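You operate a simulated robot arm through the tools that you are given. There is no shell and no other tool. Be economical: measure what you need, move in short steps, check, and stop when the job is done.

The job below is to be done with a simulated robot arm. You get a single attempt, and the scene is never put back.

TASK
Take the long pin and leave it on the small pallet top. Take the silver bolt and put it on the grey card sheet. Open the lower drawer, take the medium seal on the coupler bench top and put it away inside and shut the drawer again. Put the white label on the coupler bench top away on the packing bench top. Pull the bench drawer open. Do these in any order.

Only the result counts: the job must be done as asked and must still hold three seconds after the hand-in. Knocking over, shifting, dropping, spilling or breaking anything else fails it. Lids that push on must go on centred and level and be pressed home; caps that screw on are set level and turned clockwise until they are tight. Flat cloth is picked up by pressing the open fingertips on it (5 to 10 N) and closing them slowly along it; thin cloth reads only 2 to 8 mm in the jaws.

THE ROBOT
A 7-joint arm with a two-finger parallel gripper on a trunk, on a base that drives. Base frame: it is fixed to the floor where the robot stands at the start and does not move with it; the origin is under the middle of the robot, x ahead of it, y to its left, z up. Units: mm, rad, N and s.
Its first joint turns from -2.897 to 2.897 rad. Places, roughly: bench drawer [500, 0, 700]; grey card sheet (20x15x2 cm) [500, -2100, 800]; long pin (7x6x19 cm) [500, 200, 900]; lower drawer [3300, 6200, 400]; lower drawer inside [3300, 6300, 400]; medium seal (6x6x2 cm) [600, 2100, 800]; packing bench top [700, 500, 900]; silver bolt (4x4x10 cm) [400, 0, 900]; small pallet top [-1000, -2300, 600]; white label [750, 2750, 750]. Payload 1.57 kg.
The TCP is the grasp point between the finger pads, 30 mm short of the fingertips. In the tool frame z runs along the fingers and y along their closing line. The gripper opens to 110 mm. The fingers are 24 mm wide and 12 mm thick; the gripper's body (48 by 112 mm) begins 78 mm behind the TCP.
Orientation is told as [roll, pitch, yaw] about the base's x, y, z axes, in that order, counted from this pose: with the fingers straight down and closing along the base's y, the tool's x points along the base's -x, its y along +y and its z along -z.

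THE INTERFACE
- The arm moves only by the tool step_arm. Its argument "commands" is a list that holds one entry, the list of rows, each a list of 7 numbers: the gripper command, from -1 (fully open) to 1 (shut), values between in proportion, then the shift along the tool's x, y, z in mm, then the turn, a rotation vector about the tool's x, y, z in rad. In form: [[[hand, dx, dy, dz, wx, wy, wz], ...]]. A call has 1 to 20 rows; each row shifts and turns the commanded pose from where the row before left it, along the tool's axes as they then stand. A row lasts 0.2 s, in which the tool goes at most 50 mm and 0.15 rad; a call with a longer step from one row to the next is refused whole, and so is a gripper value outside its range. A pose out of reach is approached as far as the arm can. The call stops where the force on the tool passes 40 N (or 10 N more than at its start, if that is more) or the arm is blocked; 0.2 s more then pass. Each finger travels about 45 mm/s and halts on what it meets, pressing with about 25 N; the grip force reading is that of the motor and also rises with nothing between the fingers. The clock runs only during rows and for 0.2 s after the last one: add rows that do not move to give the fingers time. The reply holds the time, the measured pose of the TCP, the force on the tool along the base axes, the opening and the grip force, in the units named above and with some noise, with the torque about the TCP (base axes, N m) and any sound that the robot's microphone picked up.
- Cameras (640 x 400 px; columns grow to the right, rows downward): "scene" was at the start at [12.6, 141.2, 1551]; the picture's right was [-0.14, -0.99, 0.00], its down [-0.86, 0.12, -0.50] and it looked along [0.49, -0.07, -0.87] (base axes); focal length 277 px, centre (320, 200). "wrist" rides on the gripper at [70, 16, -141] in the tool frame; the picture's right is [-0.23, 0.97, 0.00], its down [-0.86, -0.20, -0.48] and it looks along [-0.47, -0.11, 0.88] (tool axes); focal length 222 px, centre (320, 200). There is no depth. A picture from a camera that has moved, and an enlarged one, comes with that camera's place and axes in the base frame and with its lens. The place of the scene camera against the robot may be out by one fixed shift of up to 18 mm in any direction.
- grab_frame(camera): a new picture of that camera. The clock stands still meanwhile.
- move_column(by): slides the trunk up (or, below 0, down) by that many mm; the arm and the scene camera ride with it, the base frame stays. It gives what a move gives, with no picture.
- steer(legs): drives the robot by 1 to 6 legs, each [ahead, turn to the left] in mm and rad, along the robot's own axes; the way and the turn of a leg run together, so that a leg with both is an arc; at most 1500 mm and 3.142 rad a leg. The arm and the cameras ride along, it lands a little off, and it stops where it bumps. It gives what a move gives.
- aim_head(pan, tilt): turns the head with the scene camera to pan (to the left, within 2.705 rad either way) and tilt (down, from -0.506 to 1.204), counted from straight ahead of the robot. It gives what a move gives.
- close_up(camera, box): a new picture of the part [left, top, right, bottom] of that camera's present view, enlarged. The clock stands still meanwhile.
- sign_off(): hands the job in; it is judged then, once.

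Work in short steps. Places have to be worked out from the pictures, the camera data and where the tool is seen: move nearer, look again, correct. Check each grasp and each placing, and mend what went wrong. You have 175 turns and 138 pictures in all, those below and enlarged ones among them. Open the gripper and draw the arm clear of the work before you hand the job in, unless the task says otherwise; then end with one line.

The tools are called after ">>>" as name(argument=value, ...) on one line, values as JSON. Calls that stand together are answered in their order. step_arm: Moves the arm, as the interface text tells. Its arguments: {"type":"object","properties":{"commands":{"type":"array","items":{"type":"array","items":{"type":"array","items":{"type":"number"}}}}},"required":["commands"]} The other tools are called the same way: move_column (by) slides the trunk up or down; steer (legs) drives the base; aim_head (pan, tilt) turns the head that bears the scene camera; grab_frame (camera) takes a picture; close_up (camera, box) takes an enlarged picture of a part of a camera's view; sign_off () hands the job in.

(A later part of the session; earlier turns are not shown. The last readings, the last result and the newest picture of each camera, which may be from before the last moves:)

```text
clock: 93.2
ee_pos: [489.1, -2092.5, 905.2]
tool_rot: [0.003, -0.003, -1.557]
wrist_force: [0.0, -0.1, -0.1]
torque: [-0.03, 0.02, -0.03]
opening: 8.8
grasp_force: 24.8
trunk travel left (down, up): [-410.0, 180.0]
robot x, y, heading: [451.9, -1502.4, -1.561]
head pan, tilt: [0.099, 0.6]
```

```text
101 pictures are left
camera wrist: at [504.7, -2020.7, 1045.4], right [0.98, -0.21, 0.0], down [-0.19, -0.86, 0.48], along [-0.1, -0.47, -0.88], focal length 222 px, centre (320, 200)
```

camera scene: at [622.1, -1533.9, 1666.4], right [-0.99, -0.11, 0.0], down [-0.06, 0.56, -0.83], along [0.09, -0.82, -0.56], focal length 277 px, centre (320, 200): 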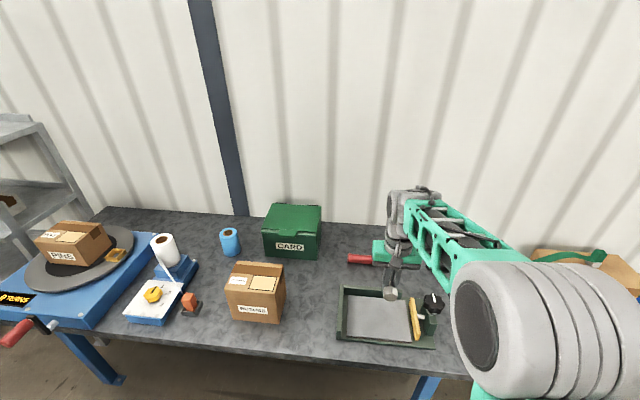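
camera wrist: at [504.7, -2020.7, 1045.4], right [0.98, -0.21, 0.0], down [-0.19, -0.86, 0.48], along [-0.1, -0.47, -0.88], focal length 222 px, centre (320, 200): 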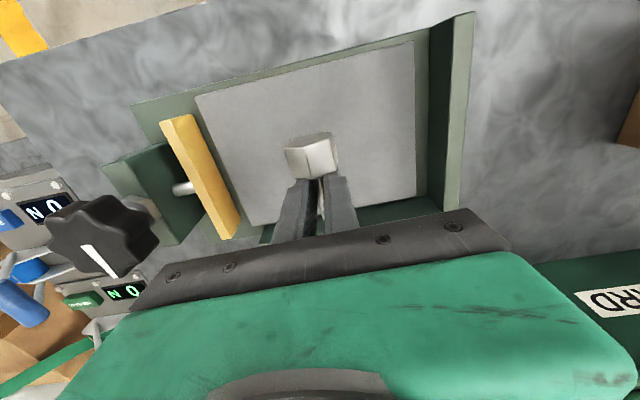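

Well centred over the sheet. I descend the remaining way with finer steps at the end.

>>> step_arm(commands=[[[1, 0, 0, 25, 0, 0, 0], [1, 0, 0, 20, 0, 0, 0], [1, 0, 0, 8, 0, 0, 0], [1, 0, 0, 4, 0, 0, 0], [1, 0, 0, 4, 0, 0, 0], [1, 0, 0, 0, 0, 0, 0]]])

>>> grab_frame(camera="wrist")

```text
clock: 94.5
ee_pos: [488.6, -2097.3, 851.5]
tool_rot: [0.003, -0.019, -1.559]
wrist_force: [-0.2, 1.0, 12.2]
torque: [0.17, -0.03, -0.02]
opening: 8.5
grasp_force: 24.8
trunk travel left (down, up): [-410.0, 180.0]
robot x, y, heading: [451.2, -1503.7, -1.555]
head pan, tilt: [0.099, 0.6]
stopped in row 6: the force on the tool passed its limit (the readings are from after the stop); the commanded pose is now the measured one
```

```text
100 pictures are left
camera wrist: at [503.8, -2021.9, 991.5], right [0.98, -0.22, 0.01], down [-0.19, -0.85, 0.5], along [-0.1, -0.49, -0.87], focal length 222 px, centre (320, 200)
```

wrist: 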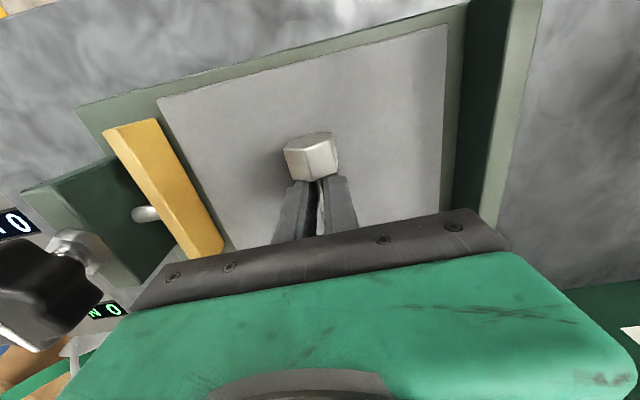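

Contact at z=851. I open the jaws slowly and wait.

>>> step_arm(commands=[[[0.8, 0, 0, 0, 0, 0, 0], [0.7, 0, 0, 0, 0, 0, 0], [0.5, 0, 0, 0, 0, 0, 0], [0.3, 0, 0, 0, 0, 0, 0], [0.1, 0, 0, 0, 0, 0, 0], [0.1, 0, 0, 0, 0, 0, 0]]])

>>> grab_frame(camera="wrist")

```text
clock: 95.9
ee_pos: [488.9, -2094.8, 851.7]
tool_rot: [0.0, -0.018, -1.556]
wrist_force: [12.3, -0.5, 32.4]
torque: [0.36, 0.04, -0.01]
opening: 40.1
grasp_force: 0.1
trunk travel left (down, up): [-410.0, 180.0]
robot x, y, heading: [452.6, -1505.3, -1.557]
head pan, tilt: [0.099, 0.6]
```

```text
99 pictures are left
camera wrist: at [505.5, -2021.0, 991.4], right [0.98, -0.21, 0.01], down [-0.19, -0.85, 0.5], along [-0.1, -0.48, -0.87], focal length 222 px, centre (320, 200)
```

wrist: 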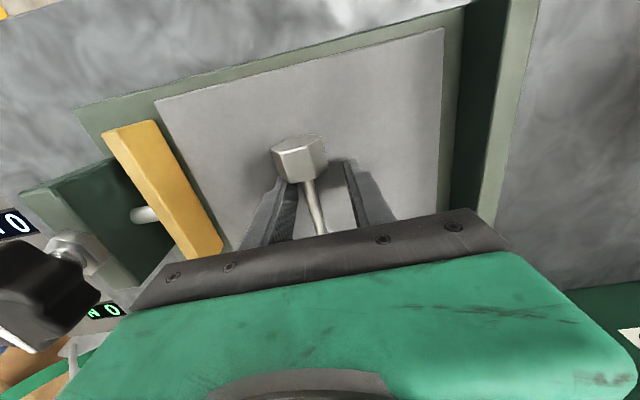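

The bolt lies free on the sheet. I raise the hand straight up and check.

>>> step_arm(commands=[[[0.1, 0, 0, -5, 0, 0, 0], [0.1, 0, 0, -10, 0, 0, 0], [0.1, 0, 0, -30, 0, 0, 0], [0.1, 0, 0, -40, 0, 0, 0], [0.1, 0, 0, -40, 0, 0, 0], [-0.5, 0, 0, 0, 0, 0, 0]]])

>>> grab_frame(camera="wrist")

```text
clock: 97.3
ee_pos: [484.9, -2092.2, 972.2]
tool_rot: [0.001, -0.016, -1.557]
wrist_force: [0.0, -0.2, 0.1]
torque: [-0.02, -0.04, 0.01]
opening: 82.2
grasp_force: 0.0
trunk travel left (down, up): [-410.0, 180.0]
robot x, y, heading: [449.0, -1500.8, -1.556]
head pan, tilt: [0.099, 0.6]
```

```text
98 pictures are left
camera wrist: at [502.0, -2018.0, 1112.4], right [0.98, -0.22, 0.0], down [-0.19, -0.85, 0.49], along [-0.1, -0.48, -0.87], focal length 222 px, centre (320, 200)
```

wrist: 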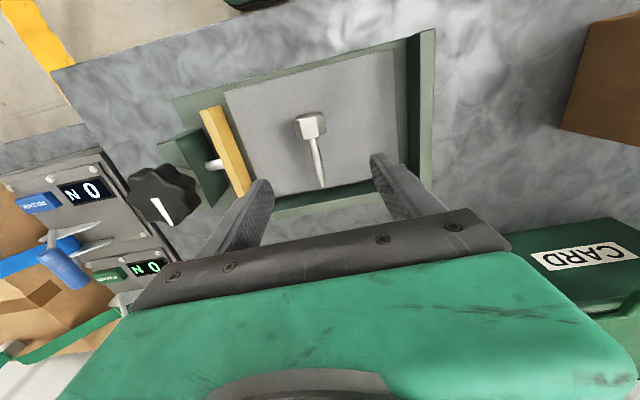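

The silver bolt rests on the grey sheet. I raise the arm, retract, and drive back toward the aisle, then look left toward the coupler bench.

>>> step_arm(commands=[[[-1, 40, 0, -10, 0, 0.015, 0], [-1, 40, 0, 0, 0, 0, 0], [-1, 40, 0, 0, 0, 0, 0], [-1, 0, 0, 0, 0, 0, 0]]])

>>> move_column(by=100)

>>> steer(legs=[[-300, 0], [0, -2.527], [1360, 0], [0, -0.63]])

>>> grab_frame(camera="scene")

>>> aim_head(pan=-0.75, tilt=0.5)

>>> grab_frame(camera="scene")

```text
clock: 98.3
ee_pos: [486.8, -1972.4, 982.7]
tool_rot: [-0.001, -0.001, -1.558]
wrist_force: [-0.2, 0.2, -0.3]
torque: [0.01, -0.01, 0.0]
opening: 109.9
grasp_force: 0.1
trunk travel left (down, up): [-410.0, 180.0]
robot x, y, heading: [450.5, -1504.4, -1.561]
head pan, tilt: [0.099, 0.6]
```

```text
clock: 99.6
ee_pos: [486.1, -1972.8, 1082.5]
tool_rot: [0.001, 0.002, -1.559]
wrist_force: [-0.2, 0.6, 0.7]
torque: [0.0, -0.02, -0.03]
opening: 110.0
grasp_force: 0.0
trunk travel left (down, up): [-510.0, 80.0]
robot x, y, heading: [448.4, -1504.1, -1.556]
head pan, tilt: [0.099, 0.6]
```

```text
clock: 115.7
ee_pos: [-334.0, 376.9, 1083.9]
tool_rot: [0.0, -0.001, 1.538]
wrist_force: [0.8, 0.4, 0.1]
torque: [-0.03, -0.01, 0.0]
opening: 110.2
grasp_force: 0.0
trunk travel left (down, up): [-510.0, 80.0]
robot x, y, heading: [-318.5, -90.7, 1.538]
head pan, tilt: [0.099, 0.6]
```

```text
97 pictures are left
camera scene: at [-474.9, -64.5, 1596.4], right [1.0, 0.07, 0.0], down [0.04, -0.56, -0.83], along [-0.06, 0.82, -0.56], focal length 277 px, centre (320, 200)
```

scene: 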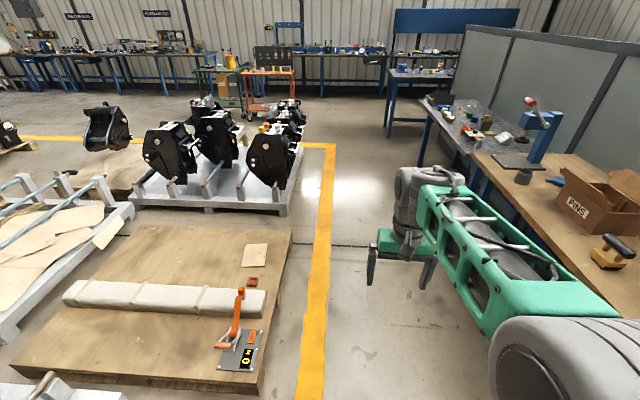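

```text
clock: 116.9
ee_pos: [-332.4, 375.6, 1083.2]
tool_rot: [-0.001, 0.002, 1.539]
wrist_force: [-0.3, 0.3, 0.0]
torque: [0.02, 0.01, 0.02]
opening: 109.8
grasp_force: 0.0
trunk travel left (down, up): [-510.0, 80.0]
robot x, y, heading: [-317.5, -92.7, 1.542]
head pan, tilt: [-0.75, 0.499]
```

```text
96 pictures are left
camera scene: at [-405.1, -88.2, 1605.5], right [0.71, -0.7, 0.0], down [-0.34, -0.34, -0.88], along [0.62, 0.62, -0.48], focal length 277 px, centre (320, 200)
```

scene: 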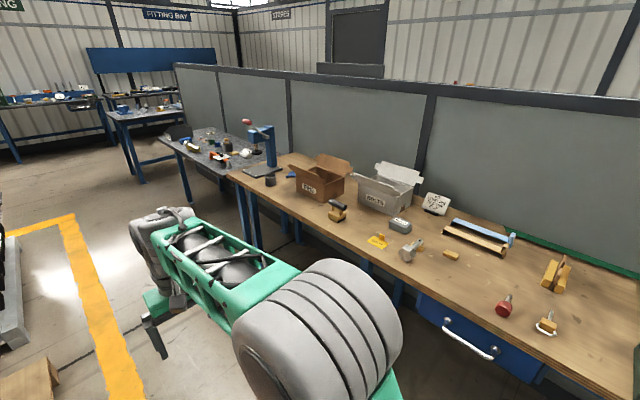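

The coupler bench is beyond the packing bench (dark top). I drive up the aisle and turn to face it.

>>> steer(legs=[[1500, 0], [800, 0], [0, -1.54]])

>>> aim_head(pan=0.0, tilt=0.75)

>>> grab_frame(camera="scene")

```text
clock: 132.2
ee_pos: [253.9, 2262.7, 1083.5]
tool_rot: [0.0, 0.001, -0.022]
wrist_force: [-0.4, -0.5, -1.0]
torque: [-0.03, 0.01, 0.02]
opening: 110.1
grasp_force: 0.0
trunk travel left (down, up): [-510.0, 80.0]
robot x, y, heading: [-213.8, 2248.7, -0.022]
head pan, tilt: [-0.75, 0.499]
```

```text
clock: 133.3
ee_pos: [254.9, 2262.8, 1082.6]
tool_rot: [0.0, -0.001, -0.023]
wrist_force: [-0.6, 0.6, -0.2]
torque: [0.02, -0.02, 0.0]
opening: 110.1
grasp_force: 0.1
trunk travel left (down, up): [-510.0, 80.0]
robot x, y, heading: [-218.1, 2242.5, -0.032]
head pan, tilt: [0.0, 0.75]
```

```text
95 pictures are left
camera scene: at [-181.7, 2394.6, 1583.6], right [-0.02, -1.0, 0.0], down [-0.68, 0.02, -0.73], along [0.73, -0.02, -0.68], focal length 277 px, centre (320, 200)
```

scene: 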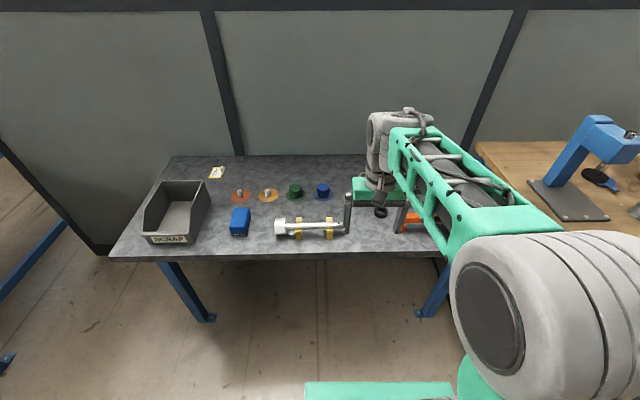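

I see a scrap bin, connectors and a small white tag at the back left; some items hide behind the arm. I enlarge the bench.

>>> close_up(camera="scene", box=[130, 150, 450, 270])

>>> grab_frame(camera="wrist")

```text
2.00 times, centred on (290, 210) of scene
camera zoom: at [-181.7, 2394.6, 1583.6], right [-0.02, -1.0, 0.0], down [-0.68, 0.02, -0.73], along [0.73, -0.02, -0.68], focal length 554 px, centre (380, 180)
```

zoom: 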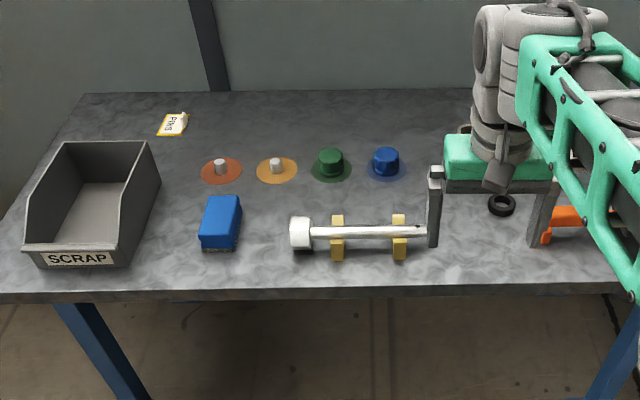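

```text
93 pictures are left
camera wrist: at [185.7, 2282.3, 1224.0], right [0.25, 0.97, 0.0], down [0.85, -0.22, 0.48], along [0.46, -0.12, -0.88], focal length 222 px, centre (320, 200)
```

wrist: 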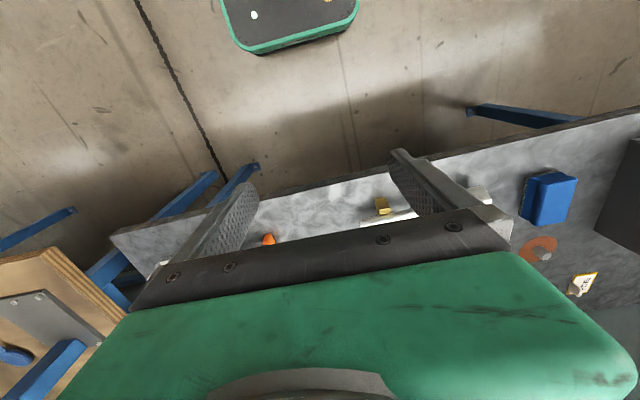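

The seal is a black ring near (583,2131); the white label with its tab is near (848,2856). I drive to about (100,2700) to get the label in reach.

>>> steer(legs=[[0, 0.99], [557, 0], [0, -0.97]])

>>> grab_frame(camera="wrist")

>>> grab_frame(camera="scene")

```text
clock: 141.5
ee_pos: [562.9, 2749.6, 1081.9]
tool_rot: [-0.001, 0.0, 0.022]
wrist_force: [0.3, 0.6, -0.6]
torque: [0.0, -0.02, -0.02]
opening: 110.1
grasp_force: 0.0
trunk travel left (down, up): [-510.0, 80.0]
robot x, y, heading: [96.9, 2711.2, 0.024]
head pan, tilt: [0.0, 0.75]
```

```text
92 pictures are left
camera wrist: at [493.3, 2765.4, 1224.0], right [0.21, 0.98, 0.0], down [0.86, -0.18, 0.48], along [0.47, -0.1, -0.88], focal length 222 px, centre (320, 200)
```

wrist: 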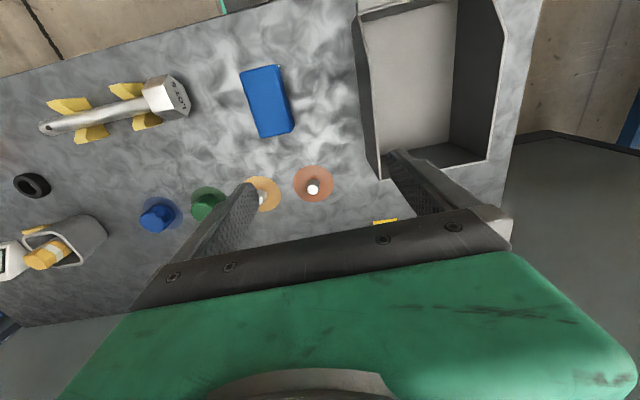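

```text
91 pictures are left
camera scene: at [121.0, 2861.2, 1583.6], right [0.02, -1.0, 0.0], down [-0.68, -0.02, -0.73], along [0.73, 0.02, -0.68], focal length 277 px, centre (320, 200)
```

scene: 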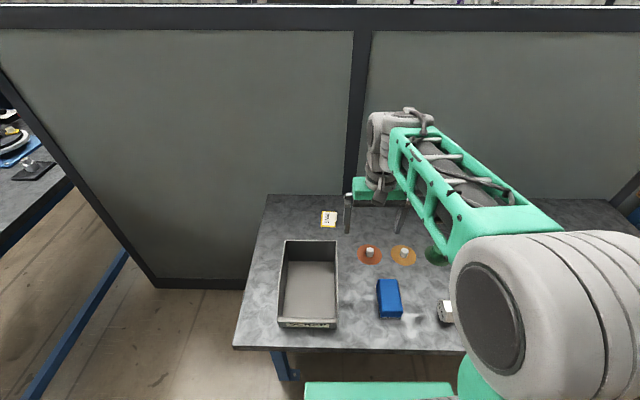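

I enlarge the label in the scene view.

>>> close_up(camera="scene", box=[290, 195, 370, 245])

>>> step_arm(commands=[[[-1, -50, 15, 0, 0, 0, 0], [-1, -50, 15, 0, 0, 0, 0], [-1, -50, 15, 0, 0, 0, 0], [-1, -30, 15, 0, 0, 0, 0], [-1, 0, 0, 0, 0, 0, 0]]])

>>> grab_frame(camera="wrist")

```text
8.00 times, centred on (330, 220) of scene
camera zoom: at [121.0, 2861.2, 1583.6], right [0.02, -1.0, 0.0], down [-0.68, -0.02, -0.73], along [0.73, 0.02, -0.68], focal length 2216 px, centre (240, 40)
```

zoom: 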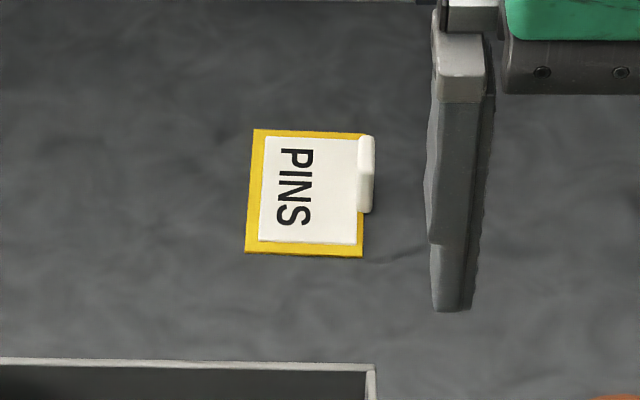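

```text
refused: row 1 steps farther than a row can; nothing moved
```

```text
89 pictures are left
camera wrist: at [493.3, 2765.4, 1224.0], right [0.21, 0.98, 0.0], down [0.86, -0.18, 0.48], along [0.47, -0.1, -0.88], focal length 222 px, centre (320, 200)
```

wrist: 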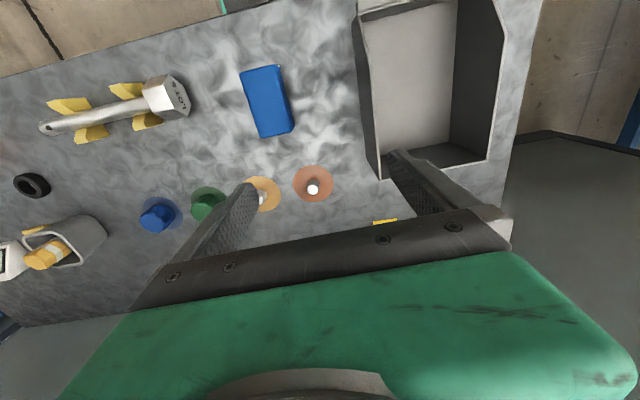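

The label has an upright tab on its right side at about (857,2820), along x, so closing along y suits it. I drive 120 mm forward and then extend the arm.

>>> steer(legs=[[120, 0]])

>>> step_arm(commands=[[[-1, -40, 14, 0, 0, 0, 0], [-1, -40, 14, 0, 0, 0, 0], [-1, -40, 14, 0, 0, 0, 0], [-1, -30, 14, 0, 0, 0, 0], [-1, 0, 0, 40, 0, 0, 0], [-1, 0, 0, 40, 0, 0, 0], [-1, 0, 0, 0, 0, 0, 0]]])

>>> grab_frame(camera="wrist")

```text
clock: 142.7
ee_pos: [683.8, 2751.0, 1082.1]
tool_rot: [0.001, 0.002, 0.018]
wrist_force: [-0.8, -0.2, 0.0]
torque: [-0.01, 0.03, 0.02]
opening: 110.0
grasp_force: 0.0
trunk travel left (down, up): [-510.0, 80.0]
robot x, y, heading: [216.6, 2713.9, 0.016]
head pan, tilt: [0.0, 0.75]
```

```text
clock: 144.3
ee_pos: [835.4, 2811.1, 1002.6]
tool_rot: [-0.001, 0.0, 0.017]
wrist_force: [0.2, -0.2, 0.0]
torque: [0.02, 0.01, -0.01]
opening: 110.0
grasp_force: 0.1
trunk travel left (down, up): [-510.0, 80.0]
robot x, y, heading: [222.5, 2715.8, 0.024]
head pan, tilt: [0.0, 0.75]
```

```text
88 pictures are left
camera wrist: at [765.4, 2827.0, 1143.4], right [0.21, 0.98, 0.0], down [0.86, -0.18, 0.48], along [0.47, -0.1, -0.88], focal length 222 px, centre (320, 200)
```

wrist: 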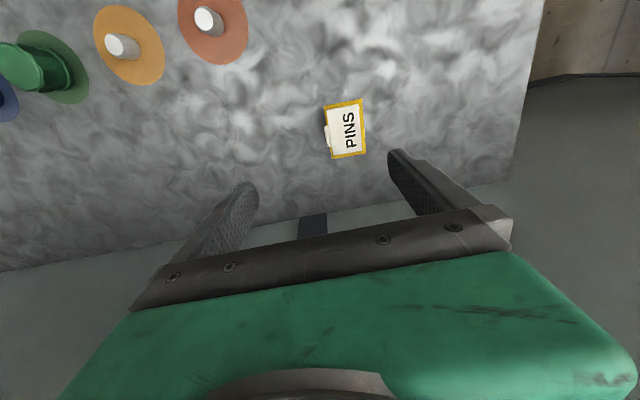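

Tab now computed at about (842,2824). I centre over it and descend to about 880, narrowing the jaws.

>>> step_arm(commands=[[[-0.5, -5, 13, 30, 0, 0, 0], [-0.2, 0, 0, 40, 0, 0, 0], [-0.2, 0, 0, 40, 0, 0, 0], [-0.2, 0, 0, 10, 0, 0, 0], [-0.2, 0, 0, 0, 0, 0, 0]]])

>>> grab_frame(camera="wrist")

```text
clock: 145.5
ee_pos: [835.9, 2823.5, 882.2]
tool_rot: [0.001, 0.001, 0.015]
wrist_force: [0.2, 0.0, 0.6]
torque: [0.03, -0.01, -0.01]
opening: 66.0
grasp_force: 0.0
trunk travel left (down, up): [-510.0, 80.0]
robot x, y, heading: [212.0, 2711.4, 0.018]
head pan, tilt: [0.0, 0.75]
```

```text
87 pictures are left
camera wrist: at [767.2, 2840.0, 1023.1], right [0.21, 0.98, 0.0], down [0.86, -0.18, 0.48], along [0.47, -0.1, -0.88], focal length 222 px, centre (320, 200)
```

wrist: 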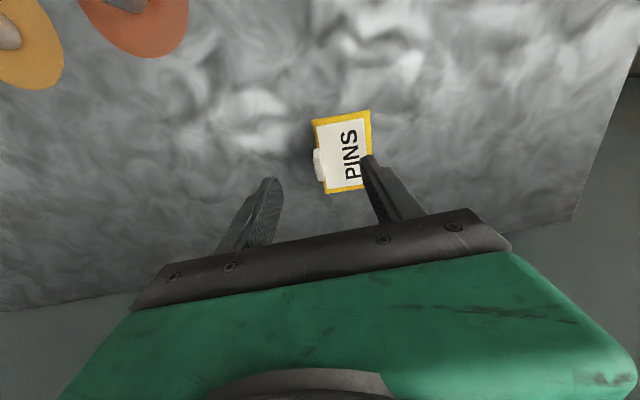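

Alignment is good. I narrow further, lower to about 837 and close on the tab.

>>> step_arm(commands=[[[0.3, -3, 0, 20, 0, 0, 0], [0.3, 0, 0, 15, 0, 0, 0], [0.3, 0, 0, 8, 0, 0, 0], [0.3, 0, 0, 2, 0, 0, 0], [0.3, 0, 0, 0, 0, 0, 0], [1, 0, 0, 0, 0, 0, 0], [1, 0, 0, 0, 0, 0, 0], [1, 0, 0, 0, 0, 0, 0], [1, 0, 0, 0, 0, 0, 0]]])

>>> grab_frame(camera="wrist")

```text
clock: 147.5
ee_pos: [840.8, 2822.9, 836.9]
tool_rot: [0.0, -0.002, 0.017]
wrist_force: [-0.1, 0.1, 0.5]
torque: [0.02, 0.02, -0.01]
opening: 6.6
grasp_force: 24.8
trunk travel left (down, up): [-510.0, 80.0]
robot x, y, heading: [215.0, 2713.5, 0.021]
head pan, tilt: [0.0, 0.75]
```

```text
86 pictures are left
camera wrist: at [771.6, 2838.7, 978.4], right [0.21, 0.98, 0.0], down [0.86, -0.18, 0.48], along [0.47, -0.1, -0.88], focal length 222 px, centre (320, 200)
```

wrist: 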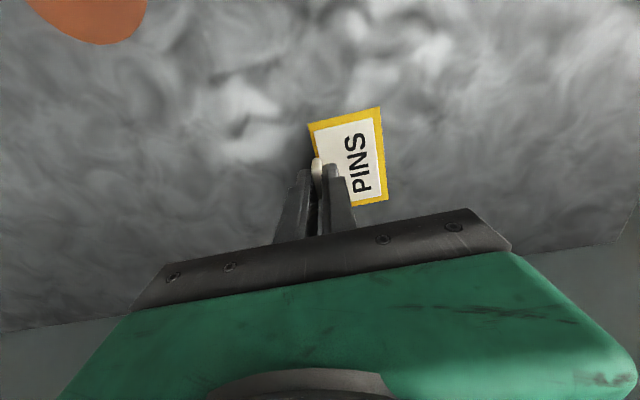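

Tab gripped (6.6 mm). I lift and check.

>>> step_arm(commands=[[[1, 0, 0, -10, 0, 0, 0], [1, 0, 0, -30, 0, 0, 0], [1, 0, 0, -45, 0, 0, 0], [1, 0, 0, -45, 0, 0, 0], [1, 0, 0, -45, 0, 0, 0], [1, 0, 0, -45, 0, 0, 0], [1, 45, 0, 0, 0, 0, 0], [1, 45, 0, 0, 0, 0, 0], [1, 45, 0, 0, 0, 0, 0], [1, 0, 0, 0, 0, 0, 0]]])

>>> grab_frame(camera="wrist")

```text
clock: 149.7
ee_pos: [703.7, 2820.3, 1056.4]
tool_rot: [-0.002, 0.0, 0.018]
wrist_force: [0.6, 0.2, 0.6]
torque: [0.0, -0.02, 0.0]
opening: 7.1
grasp_force: 25.3
trunk travel left (down, up): [-510.0, 80.0]
robot x, y, heading: [215.2, 2713.2, 0.017]
head pan, tilt: [0.0, 0.75]
```

```text
85 pictures are left
camera wrist: at [634.0, 2837.2, 1197.4], right [0.21, 0.98, 0.0], down [0.86, -0.18, 0.48], along [0.47, -0.1, -0.88], focal length 222 px, centre (320, 200)
```

wrist: 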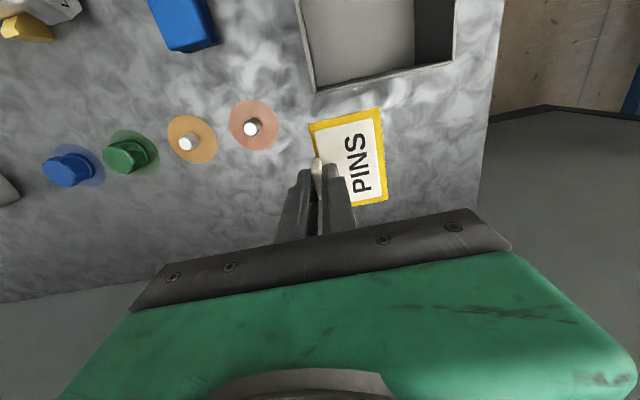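

Label held. I back off and drive down the aisle to the packing bench's clear spot around (480,540).

>>> steer(legs=[[-450, 0], [0, -1.588], [1300, 0], [975, 0], [0, 1.571]])

>>> aim_head(pan=0.1, tilt=0.8)

>>> grab_frame(camera="scene")

```text
clock: 170.9
ee_pos: [376.2, 558.3, 1056.1]
tool_rot: [0.001, -0.001, 0.081]
wrist_force: [-0.1, 0.5, -0.9]
torque: [-0.03, -0.01, -0.04]
opening: 6.6
grasp_force: 24.9
trunk travel left (down, up): [-510.0, 80.0]
robot x, y, heading: [-105.3, 417.4, 0.083]
head pan, tilt: [0.0, 0.75]
```

```text
clock: 171.6
ee_pos: [376.3, 557.4, 1056.8]
tool_rot: [0.0, 0.001, 0.08]
wrist_force: [-0.2, 0.5, -0.4]
torque: [0.03, 0.03, 0.01]
opening: 6.7
grasp_force: 25.1
trunk travel left (down, up): [-510.0, 80.0]
robot x, y, heading: [-106.8, 421.6, 0.082]
head pan, tilt: [0.099, 0.799]
```

```text
84 pictures are left
camera scene: at [-90.2, 579.5, 1579.6], right [0.18, -0.98, 0.0], down [-0.71, -0.13, -0.7], along [0.69, 0.13, -0.72], focal length 277 px, centre (320, 200)
```

scene: 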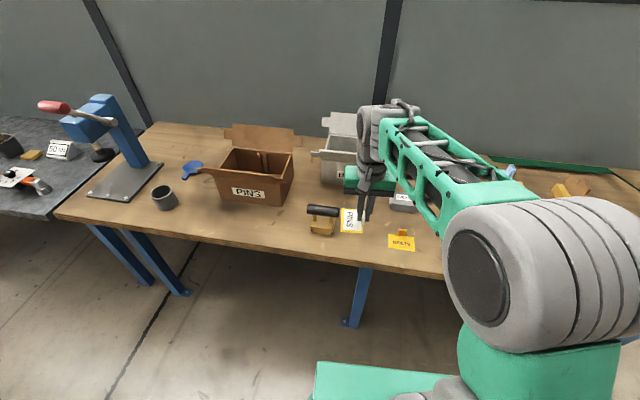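

Clear spot between the stamp tool (y≈685) and the BOLTS card (y≈430). I move to about (470,528) and lower to 930, then check.

>>> step_arm(commands=[[[1, -40, -10, 0, 0, 0, 0], [1, -40, -12, 0, 0, 0, 0], [1, -13, -10, 20, 0, 0, 0], [1, 0, 0, 40, 0, 0, 0], [1, 0, 0, 40, 0, 0, 0], [1, 0, 0, 26, 0, 0, 0], [1, 0, 0, 0, 0, 0, 0]]])

>>> grab_frame(camera="wrist")

```text
clock: 173.2
ee_pos: [471.8, 535.8, 930.7]
tool_rot: [-0.001, 0.001, 0.081]
wrist_force: [0.1, 0.8, 0.5]
torque: [-0.02, -0.04, 0.01]
opening: 6.6
grasp_force: 24.9
trunk travel left (down, up): [-510.0, 80.0]
robot x, y, heading: [-103.1, 419.7, 0.079]
head pan, tilt: [0.099, 0.799]
```

```text
83 pictures are left
camera wrist: at [402.3, 547.3, 1070.7], right [0.15, 0.99, 0.0], down [0.87, -0.13, 0.48], along [0.47, -0.07, -0.88], focal length 222 px, centre (320, 200)
```

wrist: 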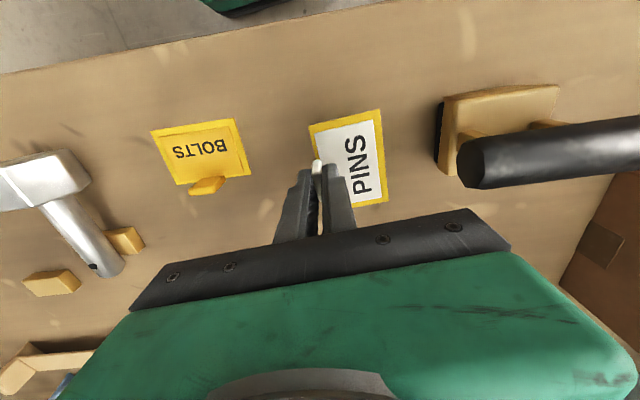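

Fine clearance. I shift 6 mm right and lower to contact in small steps.

>>> step_arm(commands=[[[1, 0, -6, 15, 0, 0, 0], [1, 0, 0, 8, 0, 0, 0], [1, 0, 0, 4, 0, 0, 0], [1, 0, 0, 3, 0, 0, 0], [1, 0, 0, 3, 0, 0, 0], [1, 0, 0, 0, 0, 0, 0]]])

>>> grab_frame(camera="wrist")

```text
clock: 174.6
ee_pos: [472.5, 529.4, 897.5]
tool_rot: [0.0, 0.001, 0.08]
wrist_force: [-0.7, 0.3, 0.6]
torque: [0.0, 0.0, -0.02]
opening: 6.5
grasp_force: 24.9
trunk travel left (down, up): [-510.0, 80.0]
robot x, y, heading: [-105.1, 422.0, 0.086]
head pan, tilt: [0.099, 0.799]
```

```text
82 pictures are left
camera wrist: at [402.2, 540.4, 1038.2], right [0.15, 0.99, 0.0], down [0.87, -0.13, 0.48], along [0.47, -0.07, -0.88], focal length 222 px, centre (320, 200)
```

wrist: 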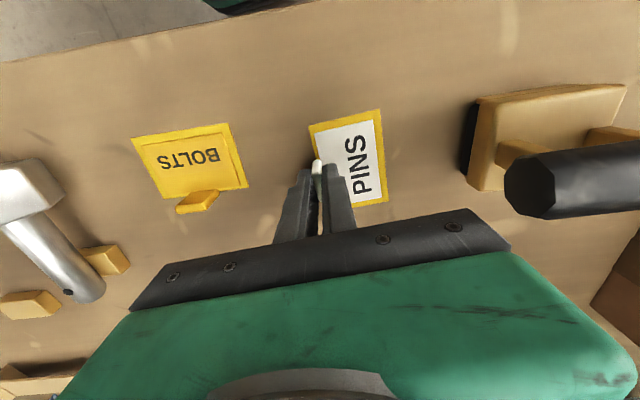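

Not touching yet; continuing down in 2 mm steps.

>>> step_arm(commands=[[[1, 0, 0, 3, 0, 0, 0], [1, 0, 0, 2, 0, 0, 0], [1, 0, 0, 2, 0, 0, 0], [1, 0, 0, 2, 0, 0, 0], [1, 0, 0, 2, 0, 0, 0], [1, 0, 0, 0, 0, 0, 0]]])

```text
clock: 175.8
ee_pos: [475.6, 529.5, 893.4]
tool_rot: [0.002, -0.012, 0.082]
wrist_force: [-1.9, -0.3, 12.5]
torque: [0.09, 0.37, 0.03]
opening: 6.8
grasp_force: 24.4
trunk travel left (down, up): [-510.0, 80.0]
robot x, y, heading: [-105.7, 418.7, 0.085]
head pan, tilt: [0.099, 0.799]
stopped in row 5: the force on the tool passed its limit (the readings are from after the stop); the commanded pose is now the measured one
```

Contact. I open gently a little and lift away.

>>> step_arm(commands=[[[0.9, 0, 0, 0, 0, 0, 0], [0.75, 0, 0, 0, 0, 0, 0], [0.6, 0, 0, 0, 0, 0, 0], [0.6, 0, 0, 0, 0, 0, 0], [0.6, 0, 0, -10, 0, 0, 0], [0.6, 0, 0, -30, 0, 0, 0], [0.6, 0, 0, -40, 0, 0, 0], [0.6, 0, 0, -40, 0, 0, 0], [0.6, 0, 0, -40, 0, 0, 0], [0.6, 0, 0, 0, 0, 0, 0]]])

>>> grab_frame(camera="wrist")

```text
clock: 178.0
ee_pos: [474.3, 526.8, 1052.1]
tool_rot: [0.001, -0.006, 0.081]
wrist_force: [1.3, 0.8, -0.1]
torque: [0.0, -0.01, 0.0]
opening: 22.0
grasp_force: 0.1
trunk travel left (down, up): [-510.0, 80.0]
robot x, y, heading: [-104.5, 423.7, 0.085]
head pan, tilt: [0.099, 0.799]
```

```text
81 pictures are left
camera wrist: at [402.4, 538.4, 1191.7], right [0.15, 0.99, 0.0], down [0.86, -0.13, 0.48], along [0.48, -0.07, -0.87], focal length 222 px, centre (320, 200)
```

wrist: 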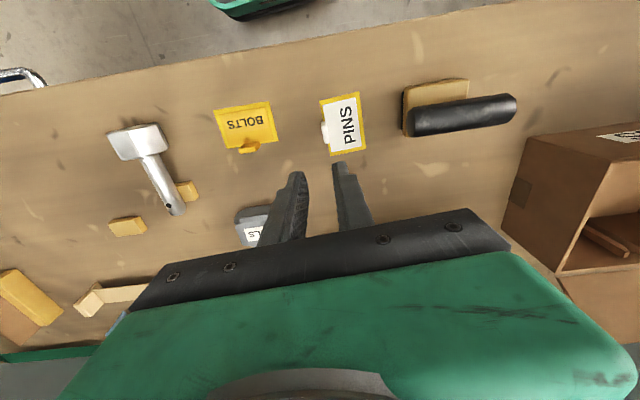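

The label lies flat on the packing bench. Now the bench drawer: I back up and line up in front of it at y≈-25 to look at the handle.

>>> steer(legs=[[-320, 0], [0, -1.656], [420, 0], [0, 1.571]])

>>> move_column(by=-150)

>>> aim_head(pan=-0.1, tilt=0.7)

>>> grab_frame(camera="scene")

>>> grab_frame(camera="wrist")

```text
clock: 190.1
ee_pos: [168.4, 40.0, 1050.9]
tool_rot: [0.002, -0.008, 0.013]
wrist_force: [-0.1, -0.3, -1.1]
torque: [-0.01, 0.0, 0.0]
opening: 22.2
grasp_force: 0.0
trunk travel left (down, up): [-510.0, 80.0]
robot x, y, heading: [-411.3, -26.5, 0.011]
head pan, tilt: [0.099, 0.799]
```

```text
clock: 191.8
ee_pos: [168.5, 38.7, 900.8]
tool_rot: [0.001, -0.009, 0.012]
wrist_force: [0.9, 0.2, -0.4]
torque: [-0.02, -0.04, 0.01]
opening: 22.2
grasp_force: 0.0
trunk travel left (down, up): [-360.0, 230.0]
robot x, y, heading: [-414.5, -28.3, 0.016]
head pan, tilt: [0.099, 0.799]
```

```text
clock: 192.5
ee_pos: [169.2, 38.6, 901.4]
tool_rot: [0.003, -0.008, 0.011]
wrist_force: [-0.1, 0.1, 0.6]
torque: [0.0, -0.01, 0.0]
opening: 21.9
grasp_force: 0.0
trunk travel left (down, up): [-360.0, 230.0]
robot x, y, heading: [-414.8, -28.2, 0.013]
head pan, tilt: [-0.099, 0.7]
```

```text
80 pictures are left
camera scene: at [-386.0, 114.6, 1437.8], right [-0.09, -1.0, 0.0], down [-0.64, 0.05, -0.76], along [0.76, -0.07, -0.64], focal length 277 px, centre (320, 200)
```

scene: 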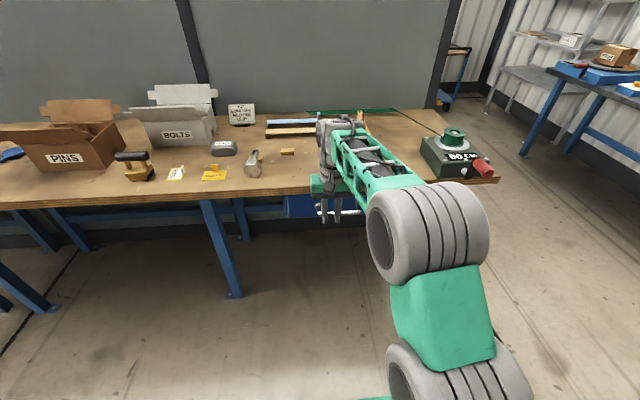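

```text
79 pictures are left
camera wrist: at [97.9, 55.9, 1041.3], right [0.22, 0.98, 0.0], down [0.85, -0.19, 0.48], along [0.47, -0.1, -0.87], focal length 222 px, centre (320, 200)
```

wrist: 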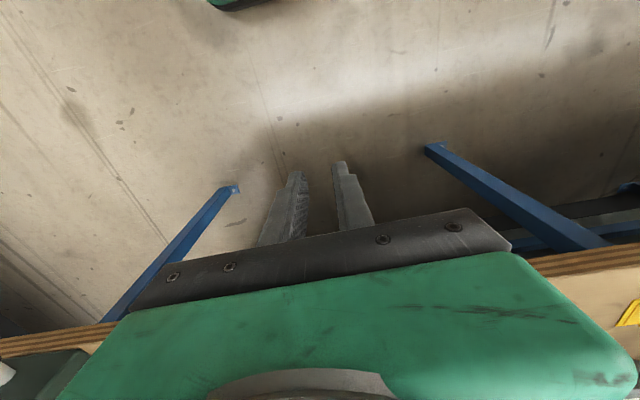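

I swing the tool to point forward (pitch about tool y by −1.57) to approach the handle horizontally.

>>> step_arm(commands=[[[-1, 0, 0, 0, 0, -0.143, 0], [-1, 0, 0, 0, 0, -0.143, 0], [-1, 0, 0, 0, 0, -0.143, 0], [-1, 0, 0, 0, 0, -0.143, 0], [-1, 0, 0, 0, 0, -0.143, 0], [-1, 0, 0, 0, 0, -0.143, 0], [-1, 0, 0, 0, 0, -0.143, 0], [-1, 0, 0, 0, 0, -0.143, 0], [-1, 0, 0, 0, 0, -0.143, 0], [-1, 0, 0, 0, 0, -0.143, 0], [-1, 0, 0, 0, 0, -0.13, 0], [-1, 0, 0, 0, 0, 0, 0]]])

>>> grab_frame(camera="scene")

>>> grab_frame(camera="wrist")

```text
clock: 195.1
ee_pos: [167.9, 39.9, 900.9]
tool_rot: [0.658, -1.568, -0.646]
wrist_force: [0.7, -0.1, 0.0]
torque: [-0.03, 0.0, -0.02]
opening: 110.1
grasp_force: 0.0
trunk travel left (down, up): [-360.0, 230.0]
robot x, y, heading: [-414.8, -30.0, 0.017]
head pan, tilt: [-0.099, 0.7]
```

```text
78 pictures are left
camera scene: at [-385.9, 114.7, 1437.8], right [-0.09, -1.0, 0.0], down [-0.64, 0.06, -0.76], along [0.76, -0.07, -0.64], focal length 277 px, centre (320, 200)
```

scene: 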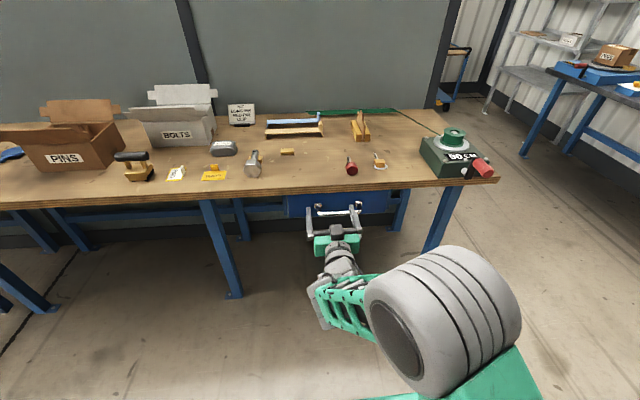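

```text
77 pictures are left
camera wrist: at [26.7, 55.7, 831.2], right [-0.01, 0.97, 0.23], down [-0.47, -0.21, 0.86], along [0.88, -0.1, 0.46], focal length 222 px, centre (320, 200)
```

wrist: 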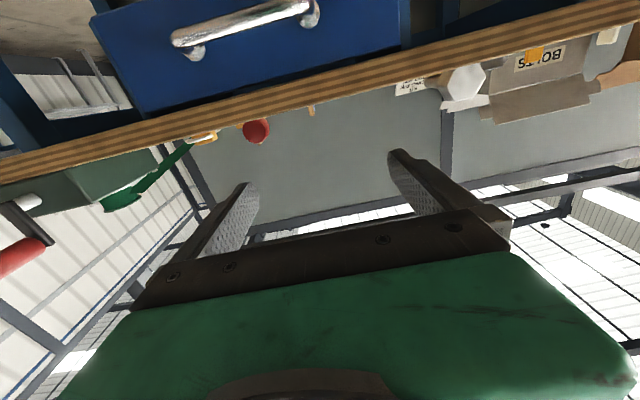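

The tool points forward. I roll it 90° about its axis so the jaws close vertically, and lower the trunk 110 mm toward the handle height (~765).

>>> step_arm(commands=[[[-1, 0, 0, 0, 0, 0, 0.143], [-1, 0, 0, 0, 0, 0, 0.143], [-1, 0, 0, 0, 0, 0, 0.143], [-1, 0, 0, 0, 0, 0, 0.143], [-1, 0, 0, 0, 0, 0, 0.143], [-1, 0, 0, 0, 0, 0, 0.143], [-1, 0, 0, 0, 0, 0, 0.143], [-1, 0, 0, 0, 0, 0, 0.143], [-1, 0, 0, 0, 0, 0, 0.143], [-1, 0, 0, 0, 0, 0, 0.143], [-1, 0, 0, 0, 0, 0, 0.141], [-1, 0, 0, 0, 0, 0, 0]]])

>>> move_column(by=-110)

>>> grab_frame(camera="wrist")

>>> grab_frame(camera="scene")

```text
clock: 197.7
ee_pos: [169.7, 39.4, 901.3]
tool_rot: [1.568, 0.004, -1.559]
wrist_force: [0.3, 0.0, 0.2]
torque: [0.01, 0.03, 0.0]
opening: 109.9
grasp_force: 0.0
trunk travel left (down, up): [-360.0, 230.0]
robot x, y, heading: [-416.4, -26.3, 0.01]
head pan, tilt: [-0.099, 0.7]
```

```text
clock: 199.2
ee_pos: [169.0, 38.2, 791.6]
tool_rot: [1.568, 0.002, -1.559]
wrist_force: [0.6, 0.3, 0.0]
torque: [-0.03, -0.02, 0.0]
opening: 109.6
grasp_force: 0.1
trunk travel left (down, up): [-250.0, 340.0]
robot x, y, heading: [-416.5, -27.9, 0.014]
head pan, tilt: [-0.099, 0.7]
```

```text
76 pictures are left
camera wrist: at [27.1, 108.5, 807.6], right [0.01, -0.23, 0.97], down [-0.47, -0.86, -0.2], along [0.88, -0.46, -0.11], focal length 222 px, centre (320, 200)
```

wrist: 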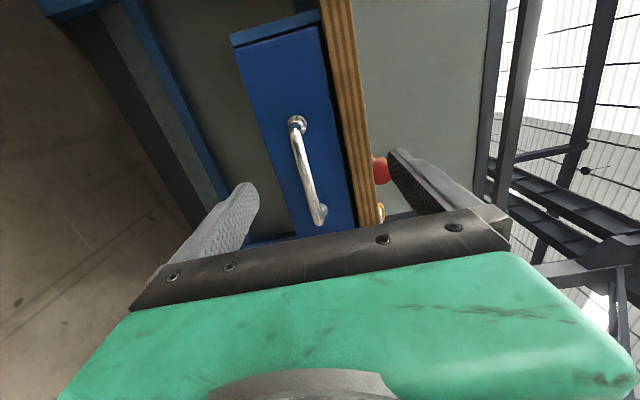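

```text
75 pictures are left
camera scene: at [-386.1, 114.5, 1327.8], right [-0.09, -1.0, 0.0], down [-0.64, 0.06, -0.76], along [0.76, -0.07, -0.64], focal length 277 px, centre (320, 200)
```

scene: 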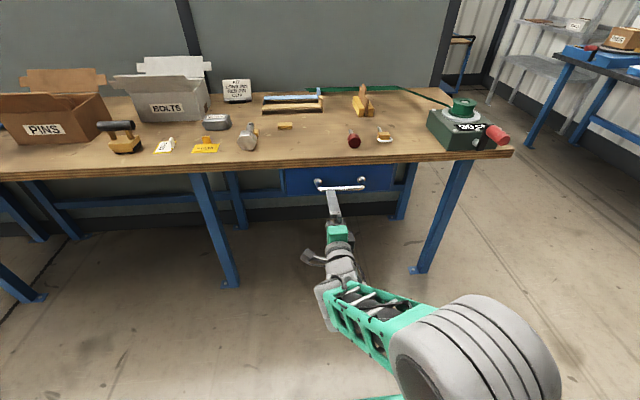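

Handle bar ≈ (320, -3, 765), about 140 mm long. I centre the jaws on it and advance to x≈275, then look again.

>>> step_arm(commands=[[[-1, -21, -13, 0, 0, 0, 0], [-1, -20, -14, 0, 0, 0, 0], [-0.3, 0, 0, 40, 0, 0, 0], [-0.3, 0, 0, 40, 0, 0, 0], [-0.3, 0, 0, 20, 0, 0, 0], [-0.3, 0, 0, 0, 0, 0, 0]]])

>>> grab_frame(camera="wrist")

>>> close_up(camera="scene", box=[270, 150, 410, 240])

```text
clock: 200.6
ee_pos: [269.8, -1.5, 762.4]
tool_rot: [1.569, 0.0, -1.558]
wrist_force: [0.1, 0.6, 0.1]
torque: [-0.03, 0.01, -0.01]
opening: 71.4
grasp_force: 0.1
trunk travel left (down, up): [-250.0, 340.0]
robot x, y, heading: [-414.6, -33.6, 0.018]
head pan, tilt: [-0.099, 0.7]
```

```text
74 pictures are left
camera wrist: at [127.4, 69.5, 778.4], right [0.01, -0.23, 0.97], down [-0.47, -0.86, -0.2], along [0.88, -0.45, -0.11], focal length 222 px, centre (320, 200)
```

wrist: 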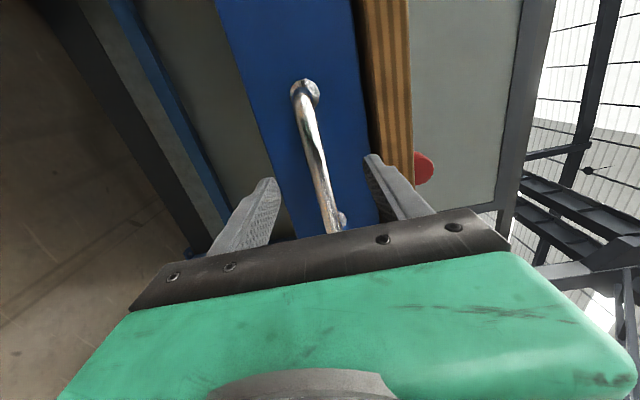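

```text
4.44 times, centred on (340, 195) of scene
camera zoom: at [-386.0, 114.5, 1327.8], right [-0.09, -1.0, 0.0], down [-0.64, 0.06, -0.76], along [0.76, -0.07, -0.64], focal length 1231 px, centre (231, 222)
```

zoom: 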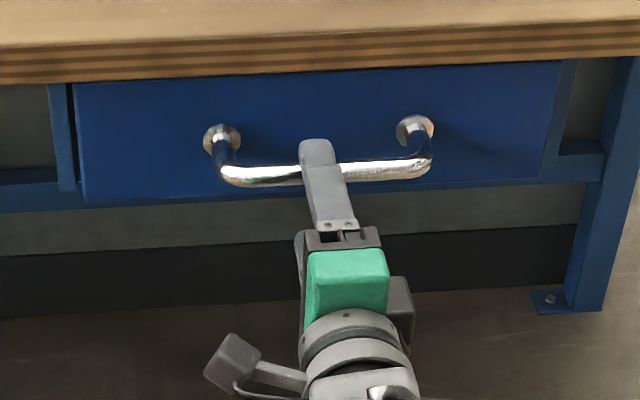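

The bar lies mid-height between the jaws. I advance 45 mm and close.

>>> step_arm(commands=[[[-0.3, 0, 0, 20, 0, 0, 0], [-0.3, 0, 0, 15, 0, 0, 0], [-0.3, 0, 0, 10, 0, 0, 0], [-0.3, 0, 0, 0, 0, 0, 0], [1, 0, 0, 0, 0, 0, 0], [1, 0, 0, 0, 0, 0, 0], [1, 0, 0, 0, 0, 0, 0], [1, 0, 0, 0, 0, 0, 0], [1, 0, 0, 0, 0, 0, 0], [1, 0, 0, 0, 0, 0, 0]]])

>>> grab_frame(camera="wrist")

```text
clock: 202.8
ee_pos: [312.9, 0.5, 760.1]
tool_rot: [1.564, 0.0, -1.557]
wrist_force: [-2.0, 0.0, -8.0]
torque: [-0.1, 0.08, 0.03]
opening: 17.8
grasp_force: 32.7
trunk travel left (down, up): [-250.0, 340.0]
robot x, y, heading: [-415.0, -29.9, 0.013]
head pan, tilt: [-0.099, 0.7]
```

```text
72 pictures are left
camera wrist: at [172.4, 69.3, 777.0], right [0.01, -0.23, 0.97], down [-0.47, -0.86, -0.2], along [0.88, -0.46, -0.12], focal length 222 px, centre (320, 200)
```

wrist: 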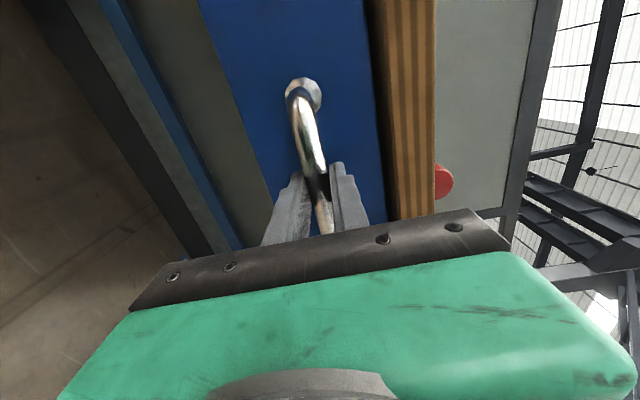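

The bar is gripped (about 17 mm). I pull back 200 mm along x with the arm.

>>> step_arm(commands=[[[1, 0, 0, -15, 0, 0, 0], [1, 0, 0, -20, 0, 0, 0], [1, 0, 0, -25, 0, 0, 0], [1, 0, 0, -25, 0, 0, 0], [1, 0, 0, -25, 0, 0, 0], [1, 0, 0, -25, 0, 0, 0], [1, 0, 0, -25, 0, 0, 0], [1, 0, 0, -25, 0, 0, 0], [1, 0, 0, -15, 0, 0, 0], [1, 0, 0, 0, 0, 0, 0]]])

>>> grab_frame(camera="scene")

```text
clock: 204.8
ee_pos: [113.8, 0.6, 759.6]
tool_rot: [1.556, 0.002, -1.557]
wrist_force: [-0.8, 3.3, -6.3]
torque: [-0.17, 0.2, 0.25]
opening: 17.9
grasp_force: 32.6
trunk travel left (down, up): [-250.0, 340.0]
robot x, y, heading: [-419.7, -25.6, 0.017]
head pan, tilt: [-0.099, 0.7]
stopped in row 10: the force on the tool passed its limit (the readings are from after the stop); the commanded pose is now the measured one
```

```text
71 pictures are left
camera scene: at [-386.1, 115.0, 1328.4], right [-0.08, -1.0, 0.0], down [-0.64, 0.05, -0.76], along [0.76, -0.06, -0.64], focal length 277 px, centre (320, 200)
```

scene: 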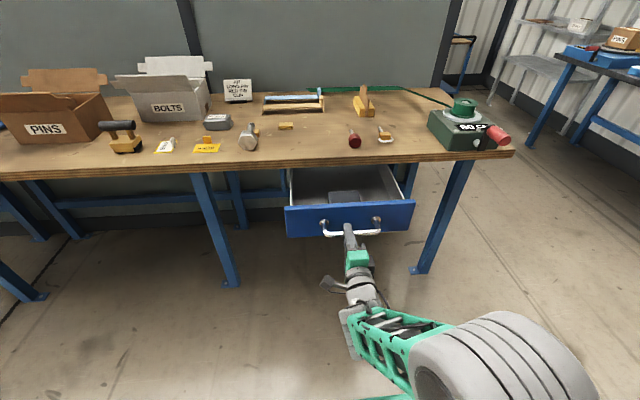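

The drawer is pulled out 200 mm, apparently to its stop. I open the jaws and draw back.

>>> step_arm(commands=[[[0, 0, 0, 0, 0, 0, 0], [-0.4, 0, 0, 0, 0, 0, 0], [-0.4, 0, 0, 0, 0, 0, 0], [-0.4, 0, 0, 0, 0, 0, 0], [-0.4, 0, 0, -20, 0, 0, 0], [-0.4, 0, 0, -30, 0, 0, 0], [-0.4, 0, 0, -30, 0, 0, 0], [-0.4, 0, 0, 0, 0, 0, 0]]])

>>> grab_frame(camera="scene")

```text
clock: 206.3
ee_pos: [49.5, -51.0, 680.2]
tool_rot: [1.355, -0.084, -1.663]
wrist_force: [0.0, 1.0, 0.2]
torque: [-0.03, 0.0, -0.02]
opening: 77.1
grasp_force: 0.1
trunk travel left (down, up): [-250.0, 340.0]
robot x, y, heading: [-413.8, -30.6, 0.013]
head pan, tilt: [-0.099, 0.7]
stopped in row 7: the arm was blocked; the commanded pose is now the measured one
```

```text
70 pictures are left
camera scene: at [-376.6, 117.9, 1325.5], right [-0.08, -1.0, 0.0], down [-0.65, 0.05, -0.76], along [0.76, -0.07, -0.65], focal length 277 px, centre (320, 200)
```

scene: 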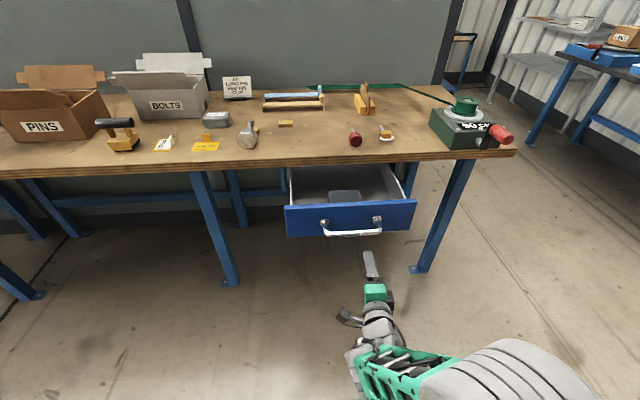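

The hand is clear of the handle, though the arm folded against its own limit. I back off 250 mm, then raise the trunk and extend the arm forward again.

>>> steer(legs=[[-250, 0]])

>>> move_column(by=300)

>>> step_arm(commands=[[[-0.4, 0, 0, 40, 0, 0, 0], [-0.4, 0, 10, 40, 0, 0, 0], [-0.4, 0, 10, 40, 0, 0, 0], [-0.4, 0, 10, 40, 0, 0, 0], [-0.4, 0, 0, 0, 0, 0, 0]]])

```text
clock: 208.2
ee_pos: [-207.8, -55.0, 682.8]
tool_rot: [1.355, -0.083, -1.664]
wrist_force: [-0.5, 0.1, -0.6]
torque: [-0.05, 0.0, 0.0]
opening: 76.9
grasp_force: 0.1
trunk travel left (down, up): [-250.0, 340.0]
robot x, y, heading: [-673.4, -28.8, 0.016]
head pan, tilt: [-0.099, 0.7]
```

```text
clock: 211.2
ee_pos: [-212.5, -55.2, 987.0]
tool_rot: [1.366, -0.082, -1.665]
wrist_force: [-0.5, 0.1, -0.1]
torque: [0.02, 0.02, -0.01]
opening: 77.0
grasp_force: 0.0
trunk travel left (down, up): [-550.0, 40.0]
robot x, y, heading: [-674.4, -33.5, 0.014]
head pan, tilt: [-0.099, 0.7]
```

```text
clock: 212.4
ee_pos: [-48.8, -72.7, 980.9]
tool_rot: [1.363, -0.081, -1.665]
wrist_force: [0.1, -0.4, 0.1]
torque: [-0.02, 0.01, 0.02]
opening: 77.0
grasp_force: 0.2
trunk travel left (down, up): [-550.0, 40.0]
robot x, y, heading: [-669.4, -33.9, 0.02]
head pan, tilt: [-0.099, 0.7]
```

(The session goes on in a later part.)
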